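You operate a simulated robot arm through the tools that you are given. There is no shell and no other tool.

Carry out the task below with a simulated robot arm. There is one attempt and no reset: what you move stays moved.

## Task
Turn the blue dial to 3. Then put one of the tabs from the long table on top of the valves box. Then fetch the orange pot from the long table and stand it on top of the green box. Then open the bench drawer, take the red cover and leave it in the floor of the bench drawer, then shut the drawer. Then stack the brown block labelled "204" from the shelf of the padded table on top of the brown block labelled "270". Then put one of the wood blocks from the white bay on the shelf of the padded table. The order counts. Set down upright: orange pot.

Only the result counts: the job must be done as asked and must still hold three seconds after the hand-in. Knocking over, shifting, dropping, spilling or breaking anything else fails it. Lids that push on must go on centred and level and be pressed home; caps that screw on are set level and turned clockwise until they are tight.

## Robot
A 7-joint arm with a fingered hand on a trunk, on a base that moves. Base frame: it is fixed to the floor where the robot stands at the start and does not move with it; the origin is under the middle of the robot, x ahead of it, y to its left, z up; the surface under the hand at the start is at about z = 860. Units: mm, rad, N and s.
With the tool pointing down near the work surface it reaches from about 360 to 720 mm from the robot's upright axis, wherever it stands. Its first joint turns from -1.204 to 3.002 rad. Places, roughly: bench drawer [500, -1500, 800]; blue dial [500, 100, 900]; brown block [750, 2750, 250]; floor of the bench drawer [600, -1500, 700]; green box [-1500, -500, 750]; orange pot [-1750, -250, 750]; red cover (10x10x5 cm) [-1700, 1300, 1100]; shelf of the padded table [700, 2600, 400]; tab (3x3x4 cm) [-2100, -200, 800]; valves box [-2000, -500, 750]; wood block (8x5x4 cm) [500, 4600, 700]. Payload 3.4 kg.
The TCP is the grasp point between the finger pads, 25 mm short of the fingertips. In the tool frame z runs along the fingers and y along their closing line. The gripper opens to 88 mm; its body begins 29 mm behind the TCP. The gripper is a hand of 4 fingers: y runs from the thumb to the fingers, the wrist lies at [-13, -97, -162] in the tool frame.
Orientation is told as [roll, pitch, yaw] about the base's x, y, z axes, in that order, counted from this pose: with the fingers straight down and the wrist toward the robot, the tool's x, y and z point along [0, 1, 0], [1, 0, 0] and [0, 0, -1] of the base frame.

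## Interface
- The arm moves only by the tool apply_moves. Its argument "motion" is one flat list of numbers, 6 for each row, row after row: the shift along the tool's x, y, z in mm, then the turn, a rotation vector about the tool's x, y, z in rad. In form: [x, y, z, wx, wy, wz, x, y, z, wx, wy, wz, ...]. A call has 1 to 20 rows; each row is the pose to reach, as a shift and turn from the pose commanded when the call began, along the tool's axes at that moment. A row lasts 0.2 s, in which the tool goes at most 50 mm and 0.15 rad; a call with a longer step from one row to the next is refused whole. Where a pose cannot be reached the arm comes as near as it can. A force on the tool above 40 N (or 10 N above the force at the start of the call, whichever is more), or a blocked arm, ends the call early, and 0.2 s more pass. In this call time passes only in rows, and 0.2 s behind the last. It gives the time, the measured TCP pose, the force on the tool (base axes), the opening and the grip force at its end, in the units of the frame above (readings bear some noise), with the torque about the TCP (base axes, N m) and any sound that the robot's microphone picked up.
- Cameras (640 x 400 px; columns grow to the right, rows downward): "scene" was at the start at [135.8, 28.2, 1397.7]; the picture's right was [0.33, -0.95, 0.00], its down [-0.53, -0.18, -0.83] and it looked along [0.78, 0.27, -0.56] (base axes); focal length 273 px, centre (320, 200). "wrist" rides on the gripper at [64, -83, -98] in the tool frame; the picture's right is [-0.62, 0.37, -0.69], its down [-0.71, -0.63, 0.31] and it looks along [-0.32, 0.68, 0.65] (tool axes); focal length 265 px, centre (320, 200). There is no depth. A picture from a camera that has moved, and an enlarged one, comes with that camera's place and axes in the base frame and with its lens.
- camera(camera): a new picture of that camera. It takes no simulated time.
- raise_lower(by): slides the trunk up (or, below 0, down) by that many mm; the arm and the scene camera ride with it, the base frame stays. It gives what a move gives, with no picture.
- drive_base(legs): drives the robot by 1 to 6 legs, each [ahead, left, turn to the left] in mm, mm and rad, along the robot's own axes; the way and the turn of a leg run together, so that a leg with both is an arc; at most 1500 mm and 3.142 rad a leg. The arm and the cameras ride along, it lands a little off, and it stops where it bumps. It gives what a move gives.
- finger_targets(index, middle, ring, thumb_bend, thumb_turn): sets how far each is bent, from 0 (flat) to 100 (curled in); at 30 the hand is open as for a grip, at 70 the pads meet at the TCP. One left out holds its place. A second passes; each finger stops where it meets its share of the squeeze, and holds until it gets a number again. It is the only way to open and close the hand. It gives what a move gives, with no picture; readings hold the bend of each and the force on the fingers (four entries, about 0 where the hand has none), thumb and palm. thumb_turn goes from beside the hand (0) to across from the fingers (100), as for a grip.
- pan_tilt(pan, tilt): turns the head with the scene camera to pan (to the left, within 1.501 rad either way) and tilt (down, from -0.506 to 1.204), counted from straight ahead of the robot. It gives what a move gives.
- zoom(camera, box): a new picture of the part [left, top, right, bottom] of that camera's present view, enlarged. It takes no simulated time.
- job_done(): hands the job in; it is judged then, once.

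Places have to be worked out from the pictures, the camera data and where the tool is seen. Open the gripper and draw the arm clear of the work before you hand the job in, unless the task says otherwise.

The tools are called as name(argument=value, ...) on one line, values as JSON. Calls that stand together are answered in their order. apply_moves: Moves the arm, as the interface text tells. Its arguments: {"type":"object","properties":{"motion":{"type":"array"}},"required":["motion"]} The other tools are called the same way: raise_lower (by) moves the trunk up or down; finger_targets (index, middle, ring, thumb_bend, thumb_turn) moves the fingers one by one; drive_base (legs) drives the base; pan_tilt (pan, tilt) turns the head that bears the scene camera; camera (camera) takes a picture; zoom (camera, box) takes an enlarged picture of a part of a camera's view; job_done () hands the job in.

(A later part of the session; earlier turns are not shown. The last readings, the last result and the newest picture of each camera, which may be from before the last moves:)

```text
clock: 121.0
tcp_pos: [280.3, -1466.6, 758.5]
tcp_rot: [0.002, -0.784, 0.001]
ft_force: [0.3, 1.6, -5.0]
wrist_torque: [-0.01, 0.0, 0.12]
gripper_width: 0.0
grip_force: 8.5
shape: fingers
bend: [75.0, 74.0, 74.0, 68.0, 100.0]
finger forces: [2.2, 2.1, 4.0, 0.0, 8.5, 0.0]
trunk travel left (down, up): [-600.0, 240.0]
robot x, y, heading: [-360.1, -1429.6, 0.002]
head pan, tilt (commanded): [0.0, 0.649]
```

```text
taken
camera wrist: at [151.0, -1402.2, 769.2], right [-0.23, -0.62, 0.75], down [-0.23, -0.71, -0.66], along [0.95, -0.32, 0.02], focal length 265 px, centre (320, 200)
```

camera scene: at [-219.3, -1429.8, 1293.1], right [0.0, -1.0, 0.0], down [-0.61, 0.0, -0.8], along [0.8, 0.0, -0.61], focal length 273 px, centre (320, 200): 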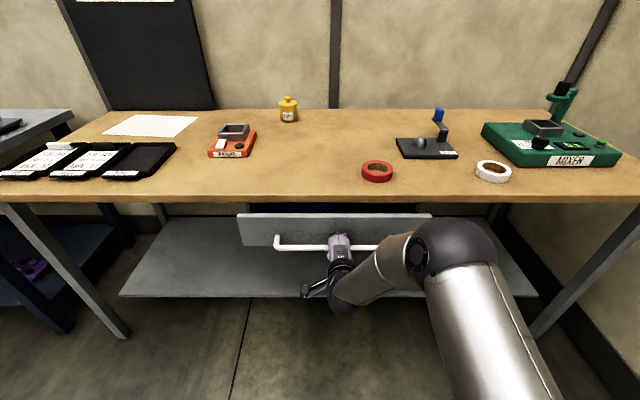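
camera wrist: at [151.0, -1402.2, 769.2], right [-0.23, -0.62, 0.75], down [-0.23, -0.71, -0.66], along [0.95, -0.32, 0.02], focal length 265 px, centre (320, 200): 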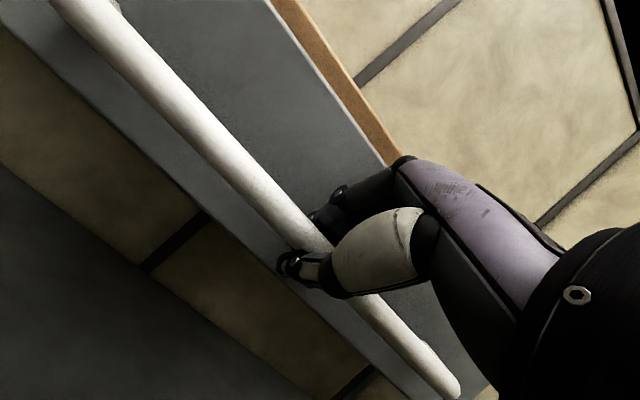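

The drawer is sliding out. I'll continue pulling about 200 mm more.

apply_moves(motion=[0, -14, -14, 0, 0, 0, 0, -28, -28, 0, 0, 0, 0, -42, -42, 0, 0, 0, 0, -56, -56, 0, 0, 0, 0, -70, -70, 0, 0, 0, 0, -84, -84, 0, 0, 0, 0, -98, -98, 0, 0, 0, 0, -112, -112, 0, 0, 0, 0, -126, -126, 0, 0, 0, 0, -140, -140, 0, 0, 0])

camera(camera="scene")

camera(camera="wrist")

```text
clock: 123.2
tcp_pos: [80.3, -1466.1, 758.6]
tcp_rot: [-0.001, -0.787, 0.0]
ft_force: [-1.4, 0.5, -3.1]
wrist_torque: [-0.05, 0.04, 0.12]
gripper_width: 0.0
grip_force: 7.4
shape: fingers
bend: [75.0, 74.0, 74.0, 68.0, 100.0]
finger forces: [1.9, 1.9, 3.7, 0.0, 8.4, 0.1]
trunk travel left (down, up): [-600.0, 240.0]
robot x, y, heading: [-359.1, -1431.1, 0.001]
head pan, tilt (commanded): [0.0, 0.649]
```

```text
taken
camera scene: at [-219.8, -1430.1, 1293.1], right [0.0, -1.0, 0.0], down [-0.6, 0.0, -0.8], along [0.8, 0.0, -0.6], focal length 273 px, centre (320, 200)
```

scene: 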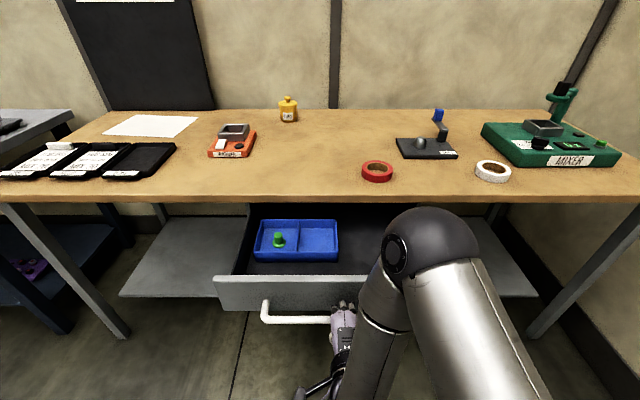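

```text
taken
camera wrist: at [-48.1, -1402.4, 768.8], right [-0.23, -0.62, 0.75], down [-0.23, -0.71, -0.66], along [0.95, -0.32, 0.02], focal length 265 px, centre (320, 200)
```

wrist: 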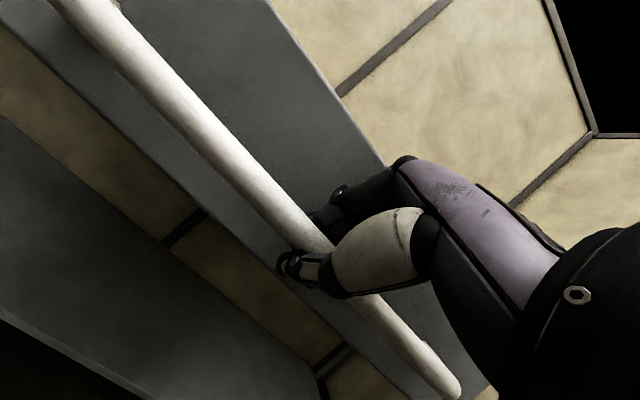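

The drawer is open ~260 mm, with a blue tray inside on the left and free floor on the right. I'll open the hand and back off along the finger direction.

finger_targets(index=48, middle=48, ring=48, thumb_bend=46)

apply_moves(motion=[0, 0, -20, 0, 0, 0, 0, 0, -45, 0, 0, 0, 0, 0, -75, 0, 0, 0, 0, 20, -100, 0, 0, 0, 0, 50, -120, 0, 0, 0])

camera(camera="scene")

camera(camera="wrist")

```text
clock: 124.2
tcp_pos: [80.1, -1465.6, 759.7]
tcp_rot: [0.002, -0.784, 0.002]
ft_force: [-0.3, -0.2, 0.2]
wrist_torque: [0.02, -0.02, 0.01]
gripper_width: 47.1
grip_force: 0.9
shape: fingers
bend: [49.0, 48.0, 48.0, 46.0, 98.0]
finger forces: [1.0, 0.0, 0.0, 0.1, 0.0, 0.0]
trunk travel left (down, up): [-600.0, 240.0]
robot x, y, heading: [-357.4, -1427.6, 0.003]
head pan, tilt (commanded): [0.0, 0.649]
```

```text
clock: 125.4
tcp_pos: [65.5, -1435.6, 864.7]
tcp_rot: [0.001, -0.786, -0.003]
ft_force: [0.4, -0.5, 0.8]
wrist_torque: [0.01, -0.05, 0.01]
gripper_width: 47.8
grip_force: 0.1
shape: fingers
bend: [48.0, 48.0, 48.0, 46.0, 98.0]
finger forces: [0.0, 0.1, 0.0, 0.0, 0.0, 0.0]
out of reach, approached as far as the arm can: row 3, 4, 5
trunk travel left (down, up): [-600.0, 240.0]
robot x, y, heading: [-361.6, -1431.6, 0.006]
head pan, tilt (commanded): [0.0, 0.649]
```

```text
taken
camera scene: at [-221.0, -1430.7, 1293.2], right [0.0, -1.0, 0.0], down [-0.6, 0.0, -0.8], along [0.8, 0.0, -0.6], focal length 273 px, centre (320, 200)
```

scene: 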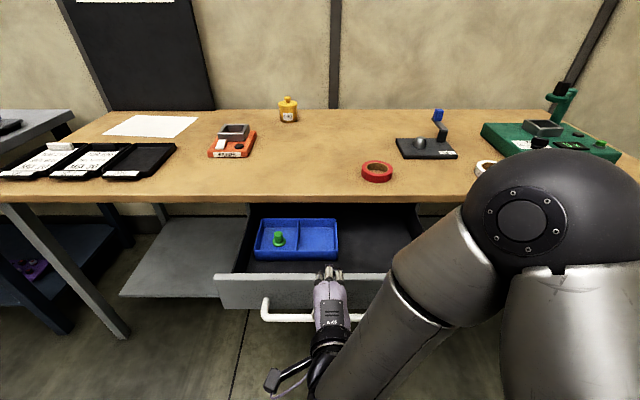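

```text
taken
camera wrist: at [-62.1, -1372.4, 875.0], right [-0.23, -0.62, 0.75], down [-0.23, -0.71, -0.66], along [0.95, -0.32, 0.02], focal length 265 px, centre (320, 200)
```

wrist: 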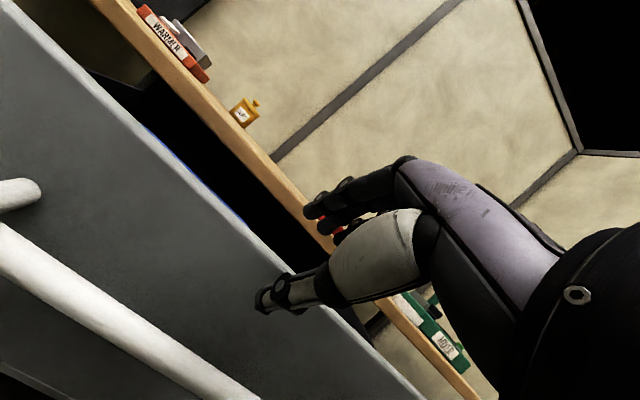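

The hand is clear of the handle. I'll raise the arm and untilt the hand back to the travel pose.

apply_moves(motion=[5, 22, -16, 0.0, 0, 0, 12, 44, -36, 0.05, 0, 0, 22, 65, -54, 0.13, 0, 0, 34, 86, -72, 0.22, 0, 0, 46, 106, -90, 0.31, 0, 0, 58, 125, -106, 0.4, 0, 0, 70, 144, -122, 0.5, 0, 0, 82, 162, -138, 0.6, 0, 0, 92, 180, -154, 0.7, 0, 0, 100, 194, -166, 0.785, 0, 0])

raise_lower(by=100)

zoom(camera="scene", box=[200, 180, 480, 355])

camera(camera="wrist")

```text
clock: 127.6
tcp_pos: [85.1, -1335.0, 1120.7]
tcp_rot: [0.003, 0.002, 0.0]
ft_force: [0.0, 0.3, 0.4]
wrist_torque: [0.04, 0.03, 0.03]
gripper_width: 47.6
grip_force: 0.0
shape: fingers
bend: [48.0, 48.0, 48.0, 46.0, 98.0]
finger forces: [0.2, 0.0, 0.0, 0.0, 0.1, 0.0]
trunk travel left (down, up): [-600.0, 240.0]
robot x, y, heading: [-360.0, -1431.1, -0.001]
head pan, tilt (commanded): [0.0, 0.649]
```

```text
clock: 129.0
tcp_pos: [85.5, -1336.4, 1221.0]
tcp_rot: [0.001, -0.001, 0.001]
ft_force: [0.1, -0.4, 0.0]
wrist_torque: [0.0, -0.02, 0.0]
gripper_width: 47.8
grip_force: 0.0
shape: fingers
bend: [48.0, 48.0, 48.0, 46.0, 98.0]
finger forces: [0.0, 0.1, 0.0, 0.0, 0.0, 0.0]
trunk travel left (down, up): [-700.0, 140.0]
robot x, y, heading: [-360.4, -1432.4, -0.002]
head pan, tilt (commanded): [0.0, 0.649]
```

```text
2.29 times, centred on (340, 268) of scene
camera zoom: at [-219.9, -1430.2, 1393.1], right [0.0, -1.0, 0.0], down [-0.6, 0.0, -0.8], along [0.8, 0.0, -0.6], focal length 624 px, centre (274, 46)
```

zoom: 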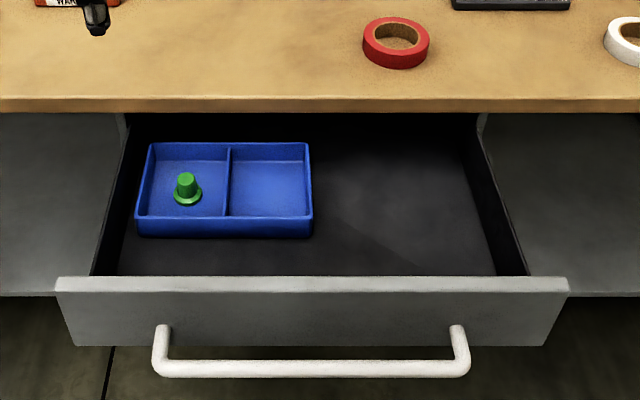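

```text
taken
camera wrist: at [2.5, -1272.9, 1318.6], right [0.37, -0.62, 0.69], down [-0.63, -0.71, -0.31], along [0.68, -0.32, -0.65], focal length 265 px, centre (320, 200)
```

wrist: 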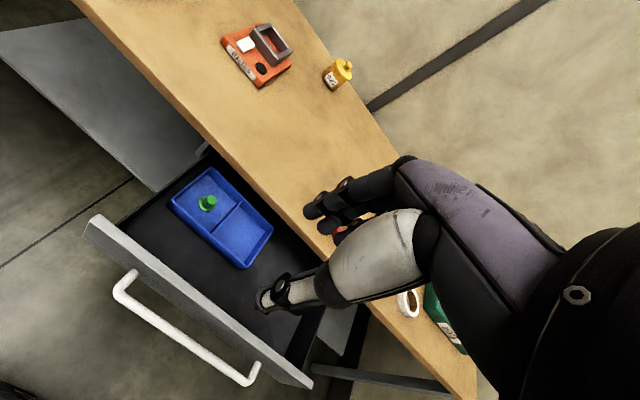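

The free drawer floor is about x 150–380, y -1690…-1481. Now I go look for the red cover near (-1700,1300): back off, strafe left and turn to look.

drive_base(legs=[[-320, 0, 0], [0, 1000, 0], [0, 900, 0], [0, 0, 1.57]])

pan_tilt(pan=0.75, tilt=0.3)

camera(camera="scene")

```text
clock: 144.1
tcp_pos: [-803.6, 946.8, 1221.1]
tcp_rot: [0.001, 0.0, 1.581]
ft_force: [0.9, 0.0, -0.2]
wrist_torque: [-0.03, -0.02, 0.0]
gripper_width: 48.0
grip_force: 0.2
shape: fingers
bend: [48.0, 48.0, 48.0, 46.0, 98.0]
finger forces: [0.0, 0.0, 0.0, 0.0, 0.0, 0.1]
trunk travel left (down, up): [-700.0, 140.0]
robot x, y, heading: [-708.0, 499.0, 1.582]
head pan, tilt (commanded): [0.0, 0.649]
```

```text
clock: 145.2
tcp_pos: [-804.4, 946.0, 1220.4]
tcp_rot: [0.002, 0.001, 1.582]
ft_force: [0.7, -0.5, -0.5]
wrist_torque: [0.02, -0.03, 0.0]
gripper_width: 47.9
grip_force: 0.1
shape: fingers
bend: [48.0, 48.0, 48.0, 46.0, 98.0]
finger forces: [0.1, 0.0, 0.0, 0.0, 0.0, 0.1]
trunk travel left (down, up): [-700.0, 140.0]
robot x, y, heading: [-707.3, 499.7, 1.579]
head pan, tilt (commanded): [0.75, 0.3]
```

```text
taken
camera scene: at [-769.6, 619.4, 1424.9], right [0.72, 0.69, 0.0], down [0.2, -0.21, -0.96], along [-0.66, 0.69, -0.3], focal length 273 px, centre (320, 200)
```

scene: 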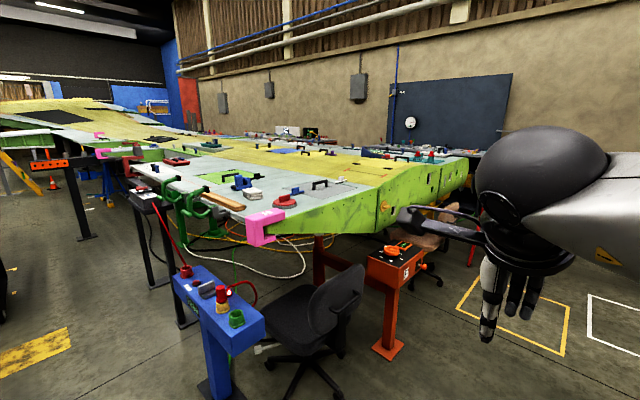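

The red item on the wing corner at image (285,203) matches the cover's rough place. I'll zoom on it.

zoom(camera="scene", box=[220, 170, 348, 250])

zoom(camera="scene", box=[265, 190, 313, 220])

```text
5.00 times, centred on (284, 210) of scene
camera zoom: at [-769.6, 619.4, 1424.9], right [0.72, 0.69, 0.0], down [0.2, -0.21, -0.96], along [-0.66, 0.69, -0.3], focal length 1366 px, centre (500, 150)
```

zoom: 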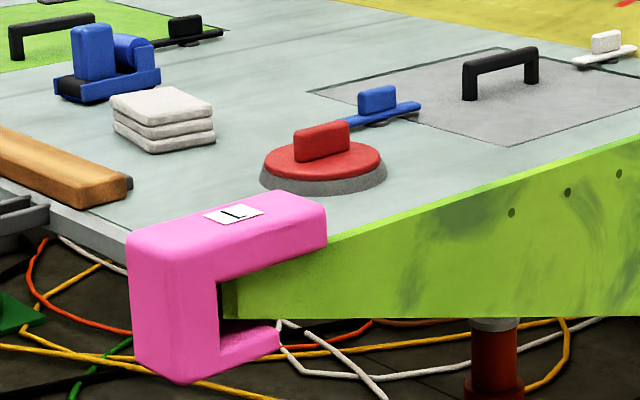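

```text
13.33 times, centred on (289, 205) of scene
camera zoom: at [-769.6, 619.4, 1424.9], right [0.72, 0.69, 0.0], down [0.2, -0.21, -0.96], along [-0.66, 0.69, -0.3], focal length 3643 px, centre (733, 133)
```

zoom: 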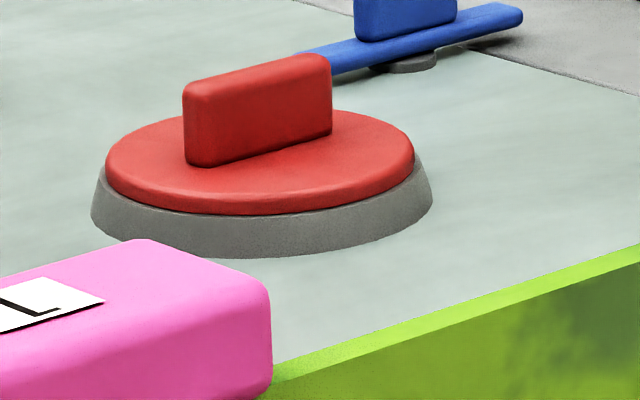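

The cover is a red disc with a grip ridge, on a grey ring on the wing, at about (-1655,1330,1067). I'll look down more to see the chair and stand positions on the floor.

pan_tilt(pan=0.6, tilt=0.7)

camera(camera="scene")

```text
clock: 146.1
tcp_pos: [-805.5, 945.4, 1221.6]
tcp_rot: [0.003, -0.002, 1.58]
ft_force: [0.0, 0.7, 0.0]
wrist_torque: [0.04, -0.02, -0.04]
gripper_width: 47.7
grip_force: 0.0
shape: fingers
bend: [48.0, 48.0, 48.0, 46.0, 98.0]
finger forces: [0.0, 0.0, 0.0, 0.0, 0.0, 0.0]
trunk travel left (down, up): [-700.0, 140.0]
robot x, y, heading: [-705.2, 500.7, 1.58]
head pan, tilt (commanded): [0.6, 0.7]
```

```text
taken
camera scene: at [-754.1, 621.3, 1388.9], right [0.82, 0.57, 0.0], down [0.37, -0.53, -0.77], along [-0.44, 0.63, -0.64], focal length 273 px, centre (320, 200)
```

scene: 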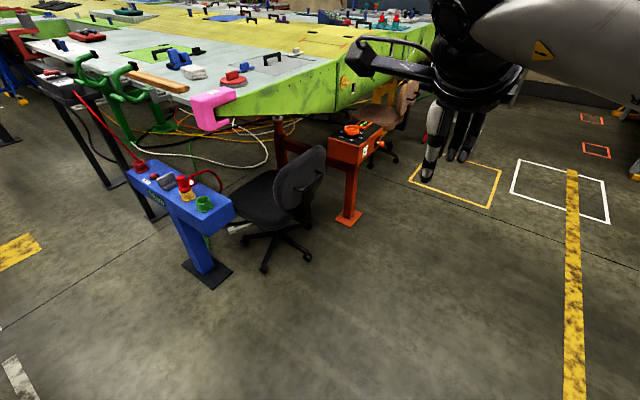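

The chair back is near (-1367,1346) and the blue stand's end near (-1460,1065). I'll raise the trunk, turn to face -x, and move to about (-1080,1120), between them with clearance.

raise_lower(by=130)

drive_base(legs=[[0, 0, 1.56], [0, -620, 0], [250, 0, 0]])

pan_tilt(pan=-0.2, tilt=0.55)

camera(camera="scene")

```text
clock: 147.7
tcp_pos: [-804.4, 947.9, 1352.0]
tcp_rot: [0.0, 0.001, 1.582]
ft_force: [0.6, 0.5, 0.0]
wrist_torque: [-0.01, 0.05, 0.02]
gripper_width: 47.7
grip_force: 0.0
shape: fingers
bend: [48.0, 48.0, 48.0, 46.0, 98.0]
finger forces: [0.0, 0.0, 0.1, 0.0, 0.0, 0.0]
trunk travel left (down, up): [-830.0, 10.0]
robot x, y, heading: [-707.6, 503.8, 1.579]
head pan, tilt (commanded): [0.6, 0.7]
```

```text
clock: 156.4
tcp_pos: [-1390.3, 1045.6, 1350.0]
tcp_rot: [0.002, -0.001, 3.123]
ft_force: [-0.5, 0.3, 0.1]
wrist_torque: [0.02, 0.02, 0.0]
gripper_width: 47.9
grip_force: 0.1
shape: fingers
bend: [48.0, 48.0, 48.0, 46.0, 98.0]
finger forces: [0.0, 0.1, 0.1, 0.0, 0.0, 0.1]
trunk travel left (down, up): [-830.0, 10.0]
robot x, y, heading: [-947.5, 1130.4, 3.122]
head pan, tilt (commanded): [0.6, 0.7]
```

```text
clock: 157.5
tcp_pos: [-1389.9, 1046.9, 1350.7]
tcp_rot: [0.001, -0.001, 3.124]
ft_force: [-0.5, -0.1, 0.1]
wrist_torque: [0.0, 0.01, -0.02]
gripper_width: 47.6
grip_force: 0.2
shape: fingers
bend: [48.0, 48.0, 48.0, 46.0, 98.0]
finger forces: [0.0, 0.0, 0.0, 0.0, 0.1, 0.1]
trunk travel left (down, up): [-830.0, 10.0]
robot x, y, heading: [-943.9, 1134.1, 3.126]
head pan, tilt (commanded): [-0.201, 0.55]
```

```text
taken
camera scene: at [-1080.1, 1150.4, 1531.9], right [0.22, 0.98, 0.0], down [0.51, -0.11, -0.85], along [-0.83, 0.18, -0.52], focal length 273 px, centre (320, 200)
```

scene: 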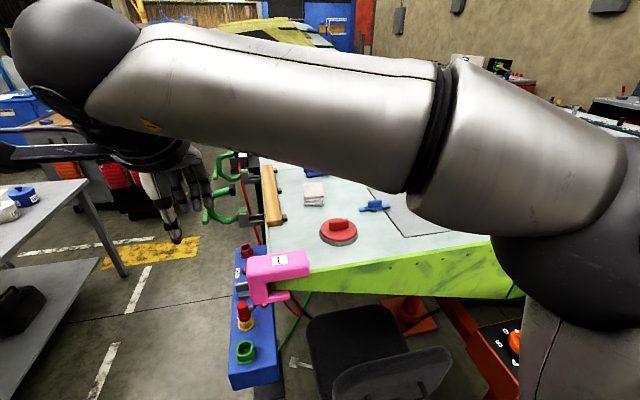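

Cover confirmed near (-1662,1331). I'll move 110 mm ahead and zoom in for exact position and ridge direction.

drive_base(legs=[[110, 0, 0.015]])

camera(camera="scene")

zoom(camera="scene", box=[260, 215, 420, 315])

camera(camera="wrist")

```text
clock: 158.7
tcp_pos: [-1497.7, 1041.0, 1350.9]
tcp_rot: [0.001, 0.0, 3.14]
ft_force: [0.1, -0.3, -0.2]
wrist_torque: [0.01, 0.0, 0.02]
gripper_width: 47.6
grip_force: 0.1
shape: fingers
bend: [48.0, 48.0, 48.0, 46.0, 98.0]
finger forces: [0.0, 0.0, 0.1, 0.1, 0.1, 0.0]
trunk travel left (down, up): [-830.0, 10.0]
robot x, y, heading: [-1057.5, 1132.9, 3.142]
head pan, tilt (commanded): [-0.201, 0.55]
```

```text
taken
camera scene: at [-1189.3, 1149.7, 1532.0], right [0.2, 0.98, 0.0], down [0.51, -0.11, -0.85], along [-0.84, 0.17, -0.52], focal length 273 px, centre (320, 200)
```

scene: 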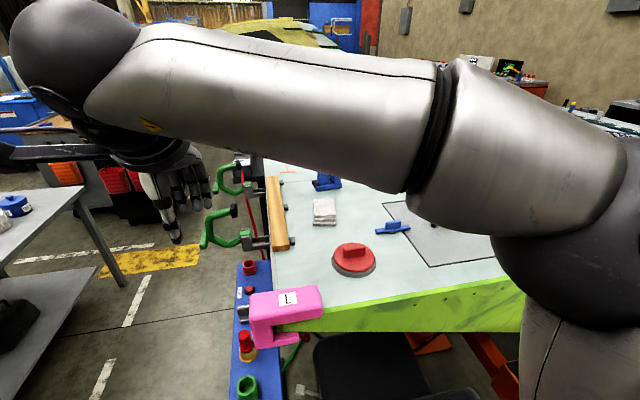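

```text
4.00 times, centred on (340, 265) of scene
camera zoom: at [-1189.3, 1149.7, 1532.0], right [0.2, 0.98, 0.0], down [0.51, -0.11, -0.85], along [-0.84, 0.17, -0.52], focal length 1093 px, centre (240, -60)
```

zoom: 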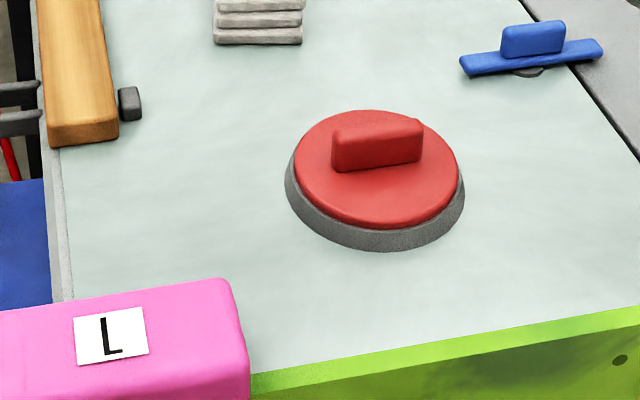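

```text
taken
camera wrist: at [-1415.1, 975.3, 1448.9], right [-0.36, 0.62, 0.69], down [0.63, 0.71, -0.31], along [-0.68, 0.33, -0.65], focal length 265 px, centre (320, 200)
```

wrist: 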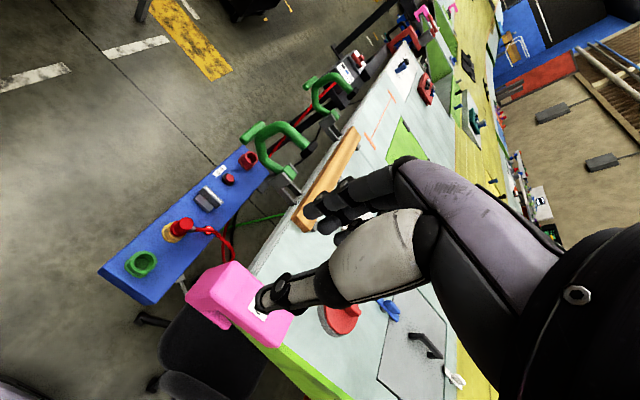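

Cover centre ≈ (-1660,1330), disc top z=1067, ridge along y (56 mm long, top z≈1100). I'll move above it with the closing line across the ridge.

apply_moves(motion=[-36, 20, 0, 0, 0, 0, -72, 41, 0, 0, 0, 0, -108, 61, 0, 0, 0, 0, -144, 82, 10, 0, 0, 0, -180, 102, 30, 0, 0, 0, -216, 122, 55, 0, 0, 0, -252, 143, 80, 0, 0, 0, -289, 163, 105, 0, 0, 0, -289, 163, 150, 0, 0, 0, -289, 163, 180, 0, 0, 0])

camera(camera="wrist")

camera(camera="scene")

```text
clock: 160.9
tcp_pos: [-1660.9, 1329.3, 1170.5]
tcp_rot: [0.002, -0.003, 3.137]
ft_force: [0.3, 0.0, 0.2]
wrist_torque: [0.0, 0.01, -0.02]
gripper_width: 47.9
grip_force: 0.0
shape: fingers
bend: [48.0, 48.0, 48.0, 46.0, 98.0]
finger forces: [0.0, 0.0, 0.1, 0.0, 0.1, 0.1]
trunk travel left (down, up): [-830.0, 10.0]
robot x, y, heading: [-1058.6, 1129.5, 3.136]
head pan, tilt (commanded): [-0.201, 0.55]
```

```text
taken
camera wrist: at [-1577.8, 1265.2, 1267.8], right [-0.36, 0.62, 0.69], down [0.63, 0.71, -0.31], along [-0.68, 0.33, -0.65], focal length 265 px, centre (320, 200)
```

wrist: 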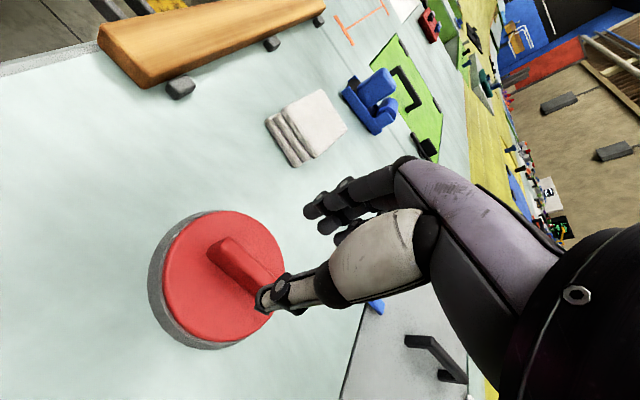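

```text
taken
camera scene: at [-1190.2, 1150.2, 1531.9], right [0.2, 0.98, 0.0], down [0.51, -0.11, -0.85], along [-0.83, 0.17, -0.52], focal length 273 px, centre (320, 200)
```

scene: 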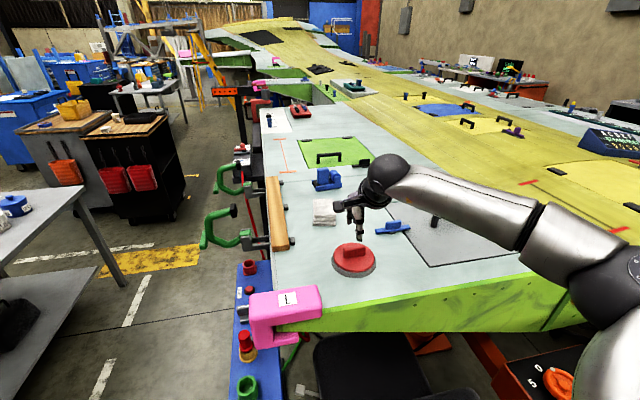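

I'll zoom the wrist view for the ridge's location relative to the TCP axis.

zoom(camera="wrist", box=[150, 205, 310, 345])

```text
2.86 times, centred on (230, 275) of wrist
camera zoom: at [-1577.8, 1265.2, 1267.8], right [-0.36, 0.62, 0.69], down [0.63, 0.71, -0.31], along [-0.68, 0.33, -0.65], focal length 758 px, centre (577, -14)
```

zoom: 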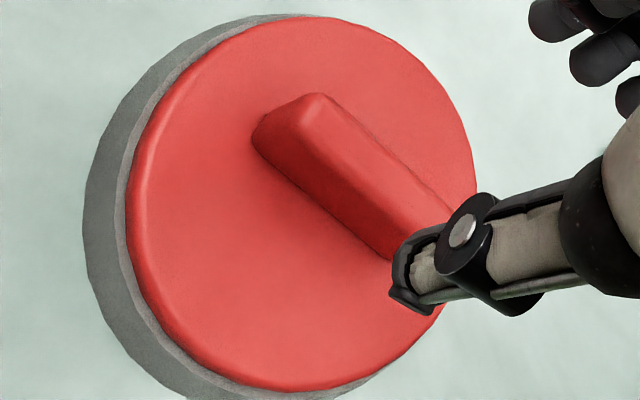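

Ridge centre line is at about tool y≈-4. I'll shift -3.5 and descend to z≈1118, then check again.

apply_moves(motion=[0, -3.5, 20, 0, 0, 0, 0, -3.5, 40, 0, 0, 0, 0, -3.5, 53, 0, 0, 0])

zoom(camera="wrist", box=[190, 165, 390, 325])

zoom(camera="scene", box=[310, 190, 406, 280])

```text
clock: 161.7
tcp_pos: [-1658.2, 1330.4, 1117.4]
tcp_rot: [0.0, -0.002, 3.138]
ft_force: [-0.5, -1.4, -0.7]
wrist_torque: [-0.01, 0.01, -0.01]
gripper_width: 48.0
grip_force: 0.1
shape: fingers
bend: [48.0, 48.0, 48.0, 46.0, 98.0]
finger forces: [0.0, 0.0, 0.0, 0.1, 0.0, 0.0]
trunk travel left (down, up): [-830.0, 10.0]
robot x, y, heading: [-1052.6, 1131.2, 3.138]
head pan, tilt (commanded): [-0.201, 0.55]
```

```text
2.50 times, centred on (290, 245) of wrist
camera zoom: at [-1575.2, 1265.1, 1215.2], right [-0.36, 0.62, 0.69], down [0.63, 0.71, -0.31], along [-0.68, 0.33, -0.65], focal length 664 px, centre (395, 88)
```

zoom: 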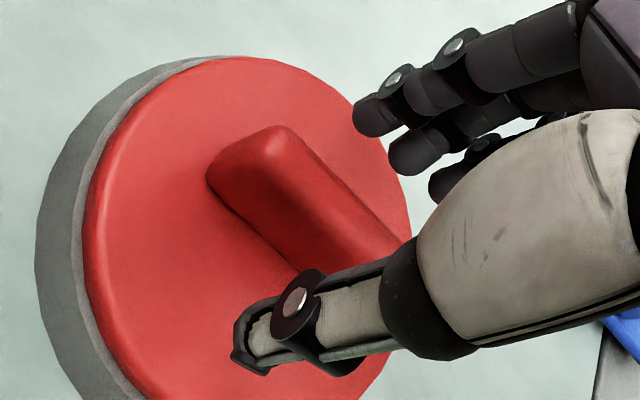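

```text
4.44 times, centred on (358, 235) of scene
camera zoom: at [-1189.8, 1149.9, 1532.0], right [0.2, 0.98, 0.0], down [0.51, -0.11, -0.85], along [-0.83, 0.17, -0.52], focal length 1214 px, centre (151, 44)
```

zoom: 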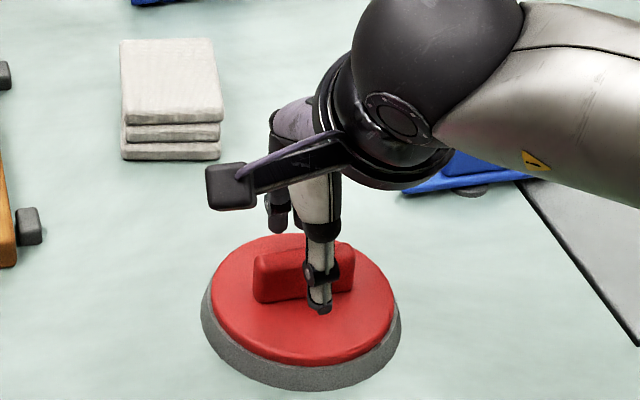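

Thumb is in front of the ridge and fingers behind it. I'll descend 20 mm and close on the ridge.

apply_moves(motion=[0, 0, 7, 0, 0, 0, 0, 0, 14, 0, 0, 0, 0, 0, 20, 0, 0, 0])

finger_targets(index=60, middle=60, ring=60, thumb_bend=58)

zoom(camera="wrist", box=[190, 165, 390, 325])

```text
clock: 162.5
tcp_pos: [-1658.2, 1330.7, 1098.7]
tcp_rot: [0.001, -0.001, 3.136]
ft_force: [-0.1, 0.2, 1.8]
wrist_torque: [0.03, 0.09, -0.01]
gripper_width: 47.8
grip_force: 0.2
shape: fingers
bend: [48.0, 48.0, 48.0, 46.0, 98.0]
finger forces: [0.1, 1.5, 0.0, 0.0, 0.0, 0.0]
trunk travel left (down, up): [-830.0, 10.0]
robot x, y, heading: [-1053.4, 1136.3, 3.137]
head pan, tilt (commanded): [-0.201, 0.55]
```

```text
clock: 163.5
tcp_pos: [-1657.7, 1330.8, 1098.0]
tcp_rot: [0.003, -0.002, 3.139]
ft_force: [-0.5, 0.5, 0.7]
wrist_torque: [0.0, -0.01, -0.01]
gripper_width: 23.4
grip_force: 0.1
shape: fingers
bend: [60.0, 60.0, 60.0, 57.0, 99.0]
finger forces: [0.0, 0.0, 0.0, 0.1, 0.1, 0.1]
trunk travel left (down, up): [-830.0, 10.0]
robot x, y, heading: [-1053.4, 1131.0, 3.141]
head pan, tilt (commanded): [-0.201, 0.55]
```

```text
2.50 times, centred on (290, 245) of wrist
camera zoom: at [-1574.8, 1265.4, 1195.5], right [-0.36, 0.62, 0.69], down [0.63, 0.71, -0.31], along [-0.68, 0.33, -0.65], focal length 664 px, centre (395, 88)
```

zoom: 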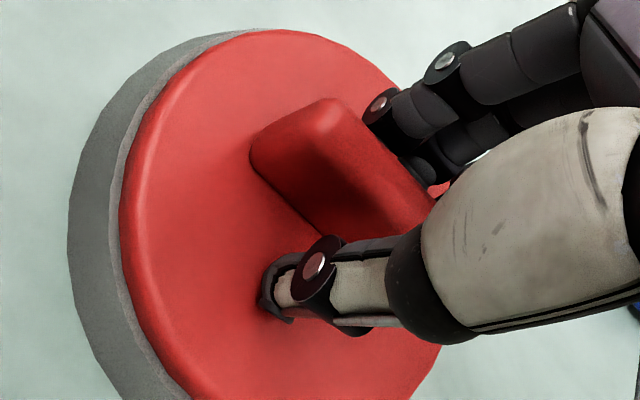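

Bracketing the ridge with no contact. I'll close firmly.

finger_targets(index=78, middle=78, ring=78, thumb_bend=74)

zoom(camera="wrist", box=[190, 165, 390, 325])

```text
clock: 164.5
tcp_pos: [-1659.0, 1330.7, 1100.6]
tcp_rot: [0.002, -0.007, 3.137]
ft_force: [-14.6, 5.5, 24.5]
wrist_torque: [0.07, -0.32, 0.15]
gripper_width: 7.0
grip_force: 31.9
shape: fingers
bend: [74.0, 74.0, 75.0, 67.0, 99.0]
finger forces: [10.1, 8.7, 8.5, 0.1, 36.0, 0.0]
trunk travel left (down, up): [-830.0, 10.0]
robot x, y, heading: [-1050.8, 1135.0, 3.138]
head pan, tilt (commanded): [-0.201, 0.55]
```

```text
2.50 times, centred on (290, 245) of wrist
camera zoom: at [-1575.2, 1265.7, 1197.6], right [-0.36, 0.62, 0.69], down [0.63, 0.71, -0.31], along [-0.69, 0.33, -0.65], focal length 664 px, centre (395, 88)
```

zoom: 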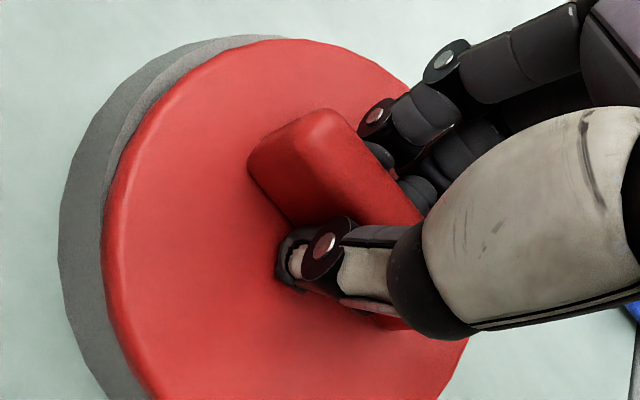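

Gripped firmly (fingers ~9 N each, thumb 36 N). I'll try lifting straight up slowly and watch the force.

apply_moves(motion=[0, 0, -3, 0, 0, 0, 0, 0, -8, 0, 0, 0, 0, 0, -14, 0, 0, 0, 0, 0, -20, 0, 0, 0])

zoom(camera="wrist", box=[150, 145, 390, 345])

zoom(camera="scene", box=[310, 190, 406, 280])

```text
clock: 165.5
tcp_pos: [-1657.2, 1331.5, 1116.4]
tcp_rot: [0.001, 0.001, 3.139]
ft_force: [-0.1, 0.4, 0.4]
wrist_torque: [-0.01, 0.0, 0.0]
gripper_width: 7.5
grip_force: 14.9
shape: fingers
bend: [75.0, 76.0, 77.0, 65.0, 97.0]
finger forces: [6.8, 5.5, 1.8, 0.0, 16.3, 0.0]
trunk travel left (down, up): [-830.0, 10.0]
robot x, y, heading: [-1051.6, 1134.7, 3.139]
head pan, tilt (commanded): [-0.201, 0.55]
```

```text
2.00 times, centred on (270, 245) of wrist
camera zoom: at [-1574.4, 1265.6, 1214.5], right [-0.37, 0.62, 0.69], down [0.63, 0.71, -0.3], along [-0.68, 0.33, -0.66], focal length 531 px, centre (420, 110)
```

zoom: 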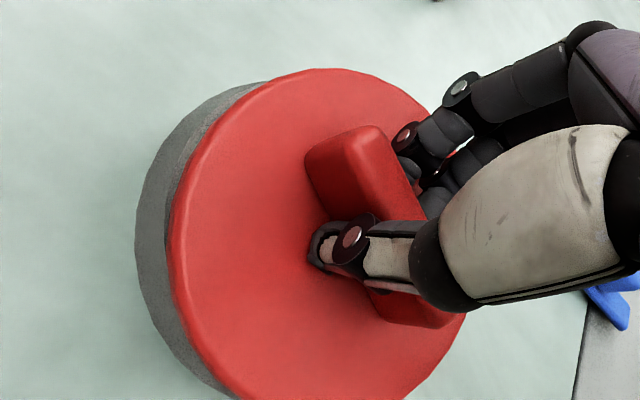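

```text
4.44 times, centred on (358, 235) of scene
camera zoom: at [-1189.9, 1149.8, 1531.8], right [0.2, 0.98, 0.0], down [0.51, -0.11, -0.85], along [-0.83, 0.17, -0.52], focal length 1214 px, centre (151, 44)
```

zoom: 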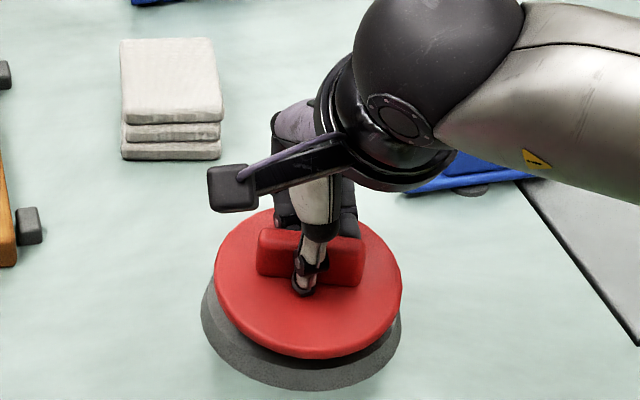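

The cover lifts freely. I'll lift further to z≈1210 and inspect how it hangs.

apply_moves(motion=[0, 0, -20, 0, 0, 0, 0, 0, -45, 0, 0, 0, 0, 0, -70, 0, 0, 0, 0, 0, -95, 0, 0, 0])

camera(camera="wrist")

camera(camera="scene")

```text
clock: 166.5
tcp_pos: [-1657.6, 1328.5, 1213.1]
tcp_rot: [0.001, 0.001, 3.136]
ft_force: [-0.1, -0.3, -1.2]
wrist_torque: [0.0, -0.04, 0.03]
gripper_width: 7.7
grip_force: 15.4
shape: fingers
bend: [75.0, 76.0, 77.0, 64.0, 97.0]
finger forces: [7.1, 5.5, 1.7, 0.1, 16.6, 0.0]
trunk travel left (down, up): [-830.0, 10.0]
robot x, y, heading: [-1056.4, 1130.0, 3.135]
head pan, tilt (commanded): [-0.201, 0.55]
```

```text
taken
camera wrist: at [-1574.3, 1264.5, 1309.7], right [-0.36, 0.62, 0.69], down [0.63, 0.71, -0.31], along [-0.68, 0.33, -0.65], focal length 265 px, centre (320, 200)
```

wrist: 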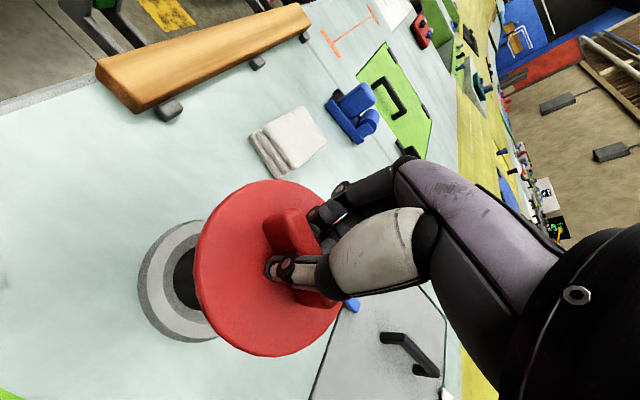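

```text
taken
camera scene: at [-1189.7, 1149.5, 1531.9], right [0.2, 0.98, 0.0], down [0.51, -0.11, -0.85], along [-0.83, 0.17, -0.52], focal length 273 px, centre (320, 200)
```

scene: 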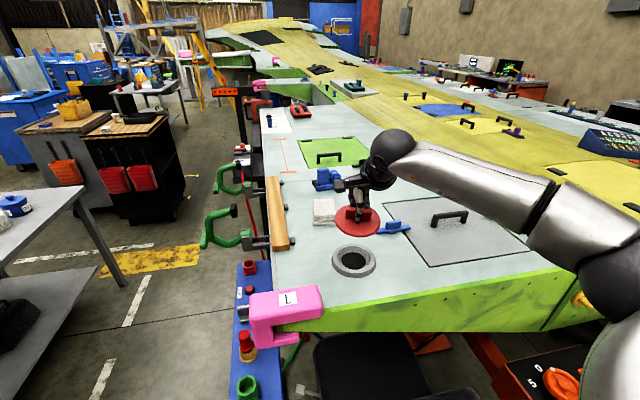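

The cover is securely held. I'll retract the arm, back away from the wing, turn around and drive back to the bench.

apply_moves(motion=[10, -20, -20, 0, 0, 0, 25, -50, -40, 0, 0, 0, 45, -85, -55, 0, 0, 0, 65, -120, -60, 0, 0, 0, 85, -150, -60, 0, 0, 0, 99, -177, -60, 0, 0, 0])

drive_base(legs=[[-350, 0, 0], [0, 0, 1.57], [0, 0, 1.575]])

zoom(camera="wrist", box=[150, 145, 390, 375])

```text
clock: 167.9
tcp_pos: [-1481.3, 1228.5, 1272.1]
tcp_rot: [0.001, -0.001, 3.138]
ft_force: [-0.2, 0.1, -1.5]
wrist_torque: [0.0, 0.0, 0.02]
gripper_width: 7.5
grip_force: 16.0
shape: fingers
bend: [76.0, 77.0, 77.0, 64.0, 97.0]
finger forces: [7.4, 5.3, 1.5, 0.0, 17.2, 0.0]
trunk travel left (down, up): [-830.0, 10.0]
robot x, y, heading: [-1050.7, 1131.8, 3.137]
head pan, tilt (commanded): [-0.201, 0.55]
```

```text
clock: 177.7
tcp_pos: [-280.5, 1021.6, 1271.7]
tcp_rot: [0.001, -0.001, -0.029]
ft_force: [0.0, 0.2, -2.0]
wrist_torque: [0.02, 0.03, -0.03]
gripper_width: 7.3
grip_force: 13.3
shape: fingers
bend: [76.0, 77.0, 78.0, 64.0, 97.0]
finger forces: [7.1, 4.9, 1.1, 0.0, 14.9, 0.0]
trunk travel left (down, up): [-830.0, 10.0]
robot x, y, heading: [-710.0, 1128.8, -0.025]
head pan, tilt (commanded): [-0.201, 0.55]
```

```text
1.74 times, centred on (270, 260) of wrist
camera zoom: at [-361.8, 1088.4, 1369.8], right [0.35, -0.63, 0.69], down [-0.65, -0.7, -0.31], along [0.68, -0.34, -0.65], focal length 462 px, centre (407, 96)
```

zoom: 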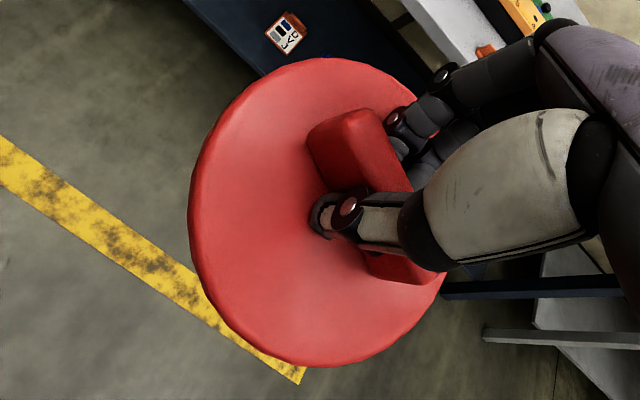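

Cover still held at ~13 N. I'll continue to the bench: correct heading, strafe right, then check the pose.

drive_base(legs=[[0, 0, 0.027], [0, -1280, 0], [0, -1280, 0]])

pan_tilt(pan=0.0, tilt=0.65)

camera(camera="scene")

```text
clock: 190.6
tcp_pos: [-280.6, -1535.3, 1272.6]
tcp_rot: [0.002, -0.002, -0.01]
ft_force: [-0.5, 0.7, -0.4]
wrist_torque: [-0.02, 0.03, 0.02]
gripper_width: 7.3
grip_force: 14.2
shape: fingers
bend: [76.0, 77.0, 78.0, 64.0, 97.0]
finger forces: [7.1, 4.9, 1.1, 0.0, 15.0, 0.0]
trunk travel left (down, up): [-830.0, 10.0]
robot x, y, heading: [-705.2, -1434.8, -0.01]
head pan, tilt (commanded): [-0.201, 0.55]
```

```text
clock: 191.3
tcp_pos: [-279.3, -1534.9, 1272.6]
tcp_rot: [0.001, -0.002, -0.011]
ft_force: [0.1, 0.5, -0.4]
wrist_torque: [0.0, 0.01, 0.05]
gripper_width: 7.2
grip_force: 14.0
shape: fingers
bend: [76.0, 77.0, 78.0, 64.0, 97.0]
finger forces: [7.1, 4.9, 1.1, 0.0, 14.9, 0.1]
trunk travel left (down, up): [-830.0, 10.0]
robot x, y, heading: [-703.8, -1430.8, -0.007]
head pan, tilt (commanded): [0.0, 0.649]
```

```text
taken
camera scene: at [-568.3, -1436.5, 1523.2], right [-0.01, -1.0, 0.0], down [-0.6, 0.01, -0.8], along [0.8, -0.01, -0.6], focal length 273 px, centre (320, 200)
```

scene: 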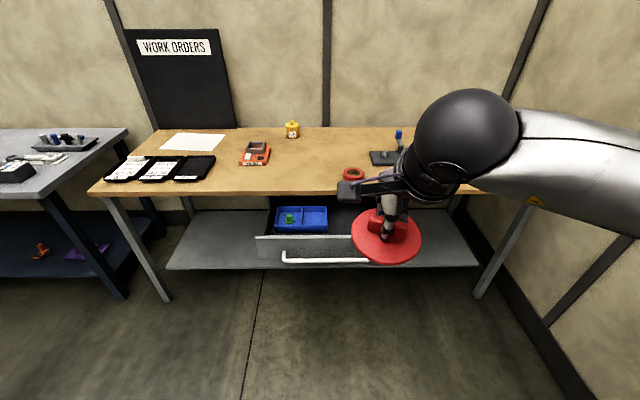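

I'm aligned with the open drawer. I'll drive ahead 365 mm and lower the trunk 200 mm, then view.

drive_base(legs=[[365, 0, 0.008]])

raise_lower(by=-200)

camera(camera="scene")

camera(camera="wrist")

```text
clock: 193.7
tcp_pos: [89.5, -1531.7, 1273.0]
tcp_rot: [0.001, -0.001, 0.001]
ft_force: [0.9, -0.3, -0.3]
wrist_torque: [-0.03, 0.0, -0.02]
gripper_width: 7.2
grip_force: 13.4
shape: fingers
bend: [76.0, 77.0, 78.0, 64.0, 97.0]
finger forces: [7.1, 4.9, 1.0, 0.1, 15.1, 0.1]
trunk travel left (down, up): [-830.0, 10.0]
robot x, y, heading: [-342.2, -1436.3, -0.002]
head pan, tilt (commanded): [0.0, 0.649]
```

```text
clock: 195.9
tcp_pos: [88.6, -1532.5, 1071.9]
tcp_rot: [0.003, -0.004, -0.001]
ft_force: [1.2, -1.5, -1.0]
wrist_torque: [-0.01, 0.03, -0.03]
gripper_width: 7.3
grip_force: 13.4
shape: fingers
bend: [76.0, 77.0, 78.0, 64.0, 97.0]
finger forces: [7.0, 4.9, 1.1, 0.1, 15.2, 0.1]
trunk travel left (down, up): [-630.0, 210.0]
robot x, y, heading: [-340.2, -1436.5, 0.0]
head pan, tilt (commanded): [0.0, 0.649]
```

```text
taken
camera scene: at [-200.5, -1436.6, 1323.2], right [0.0, -1.0, 0.0], down [-0.6, 0.0, -0.8], along [0.8, 0.0, -0.6], focal length 273 px, centre (320, 200)
```

scene: 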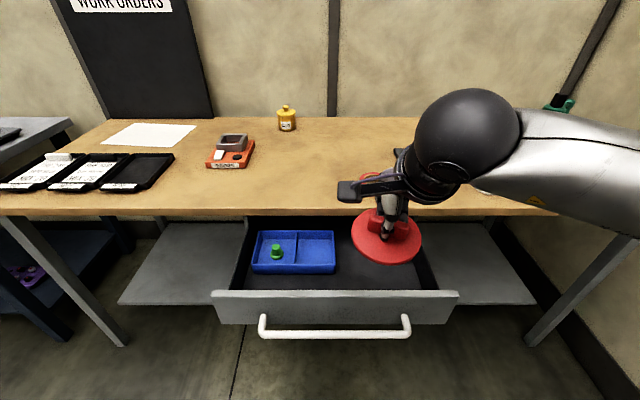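

```text
taken
camera wrist: at [5.6, -1468.5, 1169.9], right [0.37, -0.62, 0.69], down [-0.63, -0.71, -0.31], along [0.68, -0.32, -0.65], focal length 265 px, centre (320, 200)
```

wrist: 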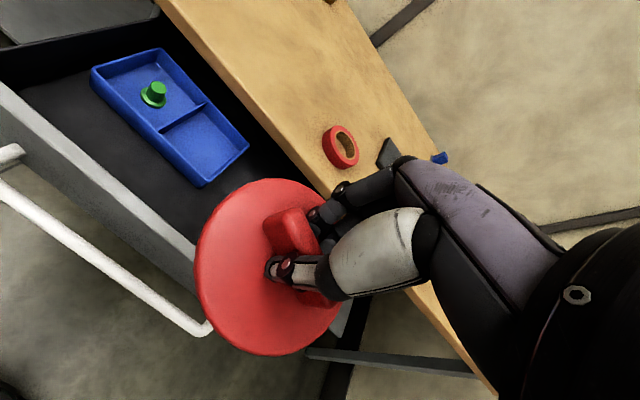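

I'll zoom on the drawer interior to fix the target spot.

zoom(camera="scene", box=[205, 200, 465, 340])

```text
2.46 times, centred on (335, 270) of scene
camera zoom: at [-200.5, -1436.6, 1323.2], right [0.0, -1.0, 0.0], down [-0.6, 0.0, -0.8], along [0.8, 0.0, -0.6], focal length 672 px, centre (283, 28)
```

zoom: 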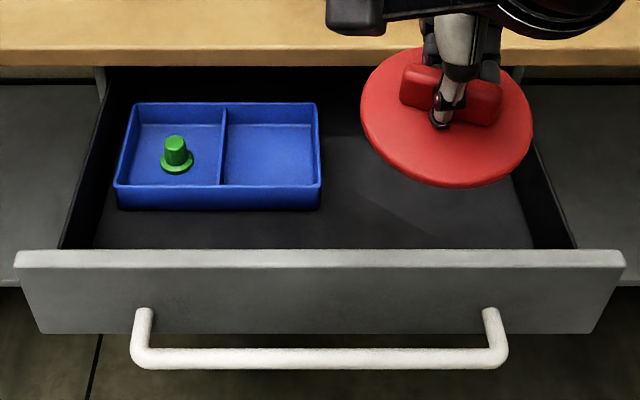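

Free floor centre is about (250,-1585); front panel inner face x≈148, top z≈816. I'll move the cover above that spot and down to z≈900 first.

apply_moves(motion=[-10, 32, 10, 0, 0, 0, -20, 64, 30, 0, 0, 0, -30, 96, 60, 0, 0, 0, -40, 128, 90, 0, 0, 0, -53, 161, 120, 0, 0, 0, -53, 161, 150, 0, 0, 0, -53, 161, 175, 0, 0, 0])

camera(camera="scene")

camera(camera="wrist")

```text
clock: 197.5
tcp_pos: [249.6, -1585.3, 897.8]
tcp_rot: [0.002, -0.002, 0.0]
ft_force: [0.0, -0.7, 0.2]
wrist_torque: [0.01, -0.02, -0.01]
gripper_width: 7.3
grip_force: 14.4
shape: fingers
bend: [76.0, 77.0, 78.0, 64.0, 97.0]
finger forces: [7.5, 4.9, 0.9, 0.0, 16.1, 0.1]
trunk travel left (down, up): [-630.0, 210.0]
robot x, y, heading: [-339.3, -1435.1, 0.001]
head pan, tilt (commanded): [0.0, 0.649]
```

```text
taken
camera scene: at [-199.8, -1436.8, 1323.1], right [0.0, -1.0, 0.0], down [-0.61, 0.0, -0.8], along [0.8, 0.0, -0.61], focal length 273 px, centre (320, 200)
```

scene: 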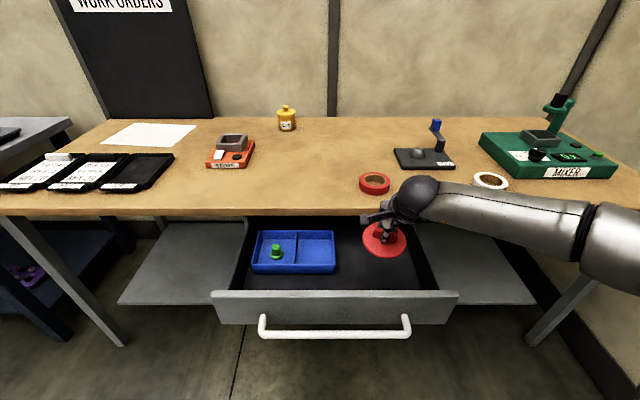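

```text
taken
camera wrist: at [166.9, -1521.3, 995.5], right [0.37, -0.62, 0.69], down [-0.63, -0.71, -0.31], along [0.68, -0.32, -0.65], focal length 265 px, centre (320, 200)
```

wrist: 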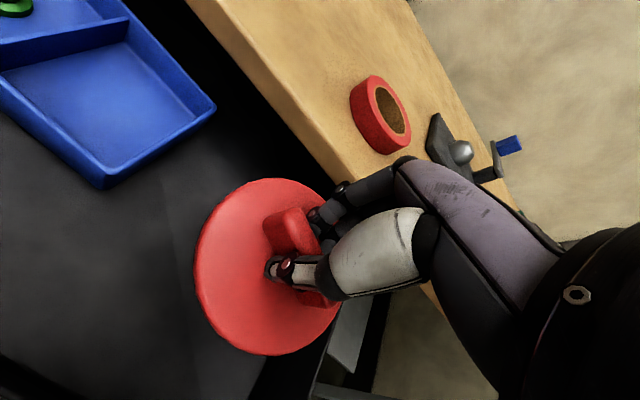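

Clear of bench edge. I'll descend to TCP z≈800.

apply_moves(motion=[0, 0, 30, 0, 0, 0, 0, 0, 60, 0, 0, 0, 0, 0, 85, 0, 0, 0, 0, 0, 98, 0, 0, 0])

zoom(camera="scene", box=[205, 200, 465, 340])

camera(camera="wrist")

```text
clock: 198.5
tcp_pos: [250.3, -1583.5, 799.4]
tcp_rot: [0.001, -0.002, 0.0]
ft_force: [-0.3, -0.1, -0.8]
wrist_torque: [-0.03, -0.01, 0.0]
gripper_width: 6.8
grip_force: 14.8
shape: fingers
bend: [76.0, 77.0, 78.0, 64.0, 97.0]
finger forces: [7.7, 4.9, 1.0, 0.1, 16.0, 0.1]
trunk travel left (down, up): [-630.0, 210.0]
robot x, y, heading: [-339.4, -1432.0, -0.003]
head pan, tilt (commanded): [0.0, 0.649]
```

```text
2.46 times, centred on (335, 270) of scene
camera zoom: at [-200.3, -1436.7, 1323.1], right [0.0, -1.0, 0.0], down [-0.6, 0.0, -0.8], along [0.8, 0.0, -0.6], focal length 672 px, centre (283, 28)
```

zoom: 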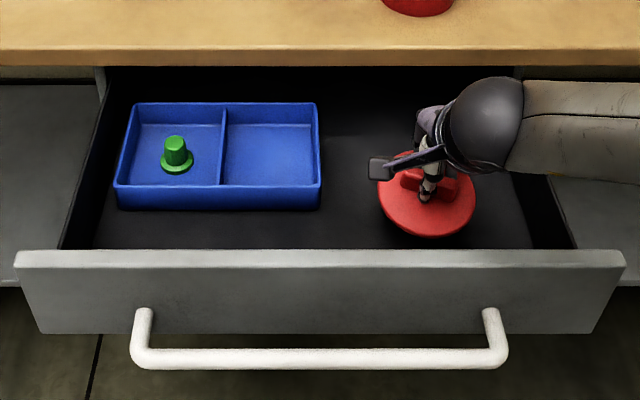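

```text
taken
camera wrist: at [167.5, -1520.2, 897.7], right [0.37, -0.62, 0.69], down [-0.63, -0.71, -0.31], along [0.68, -0.32, -0.65], focal length 265 px, centre (320, 200)
```

wrist: 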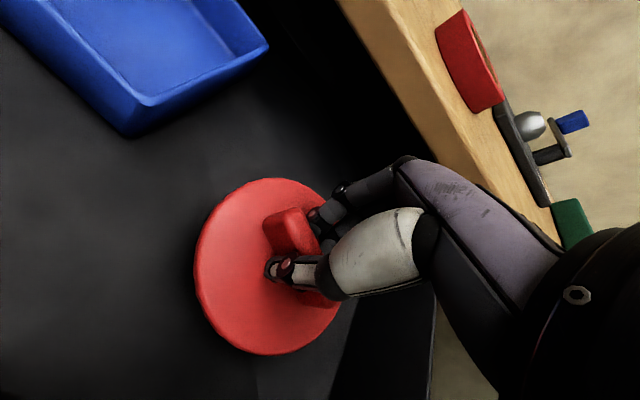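

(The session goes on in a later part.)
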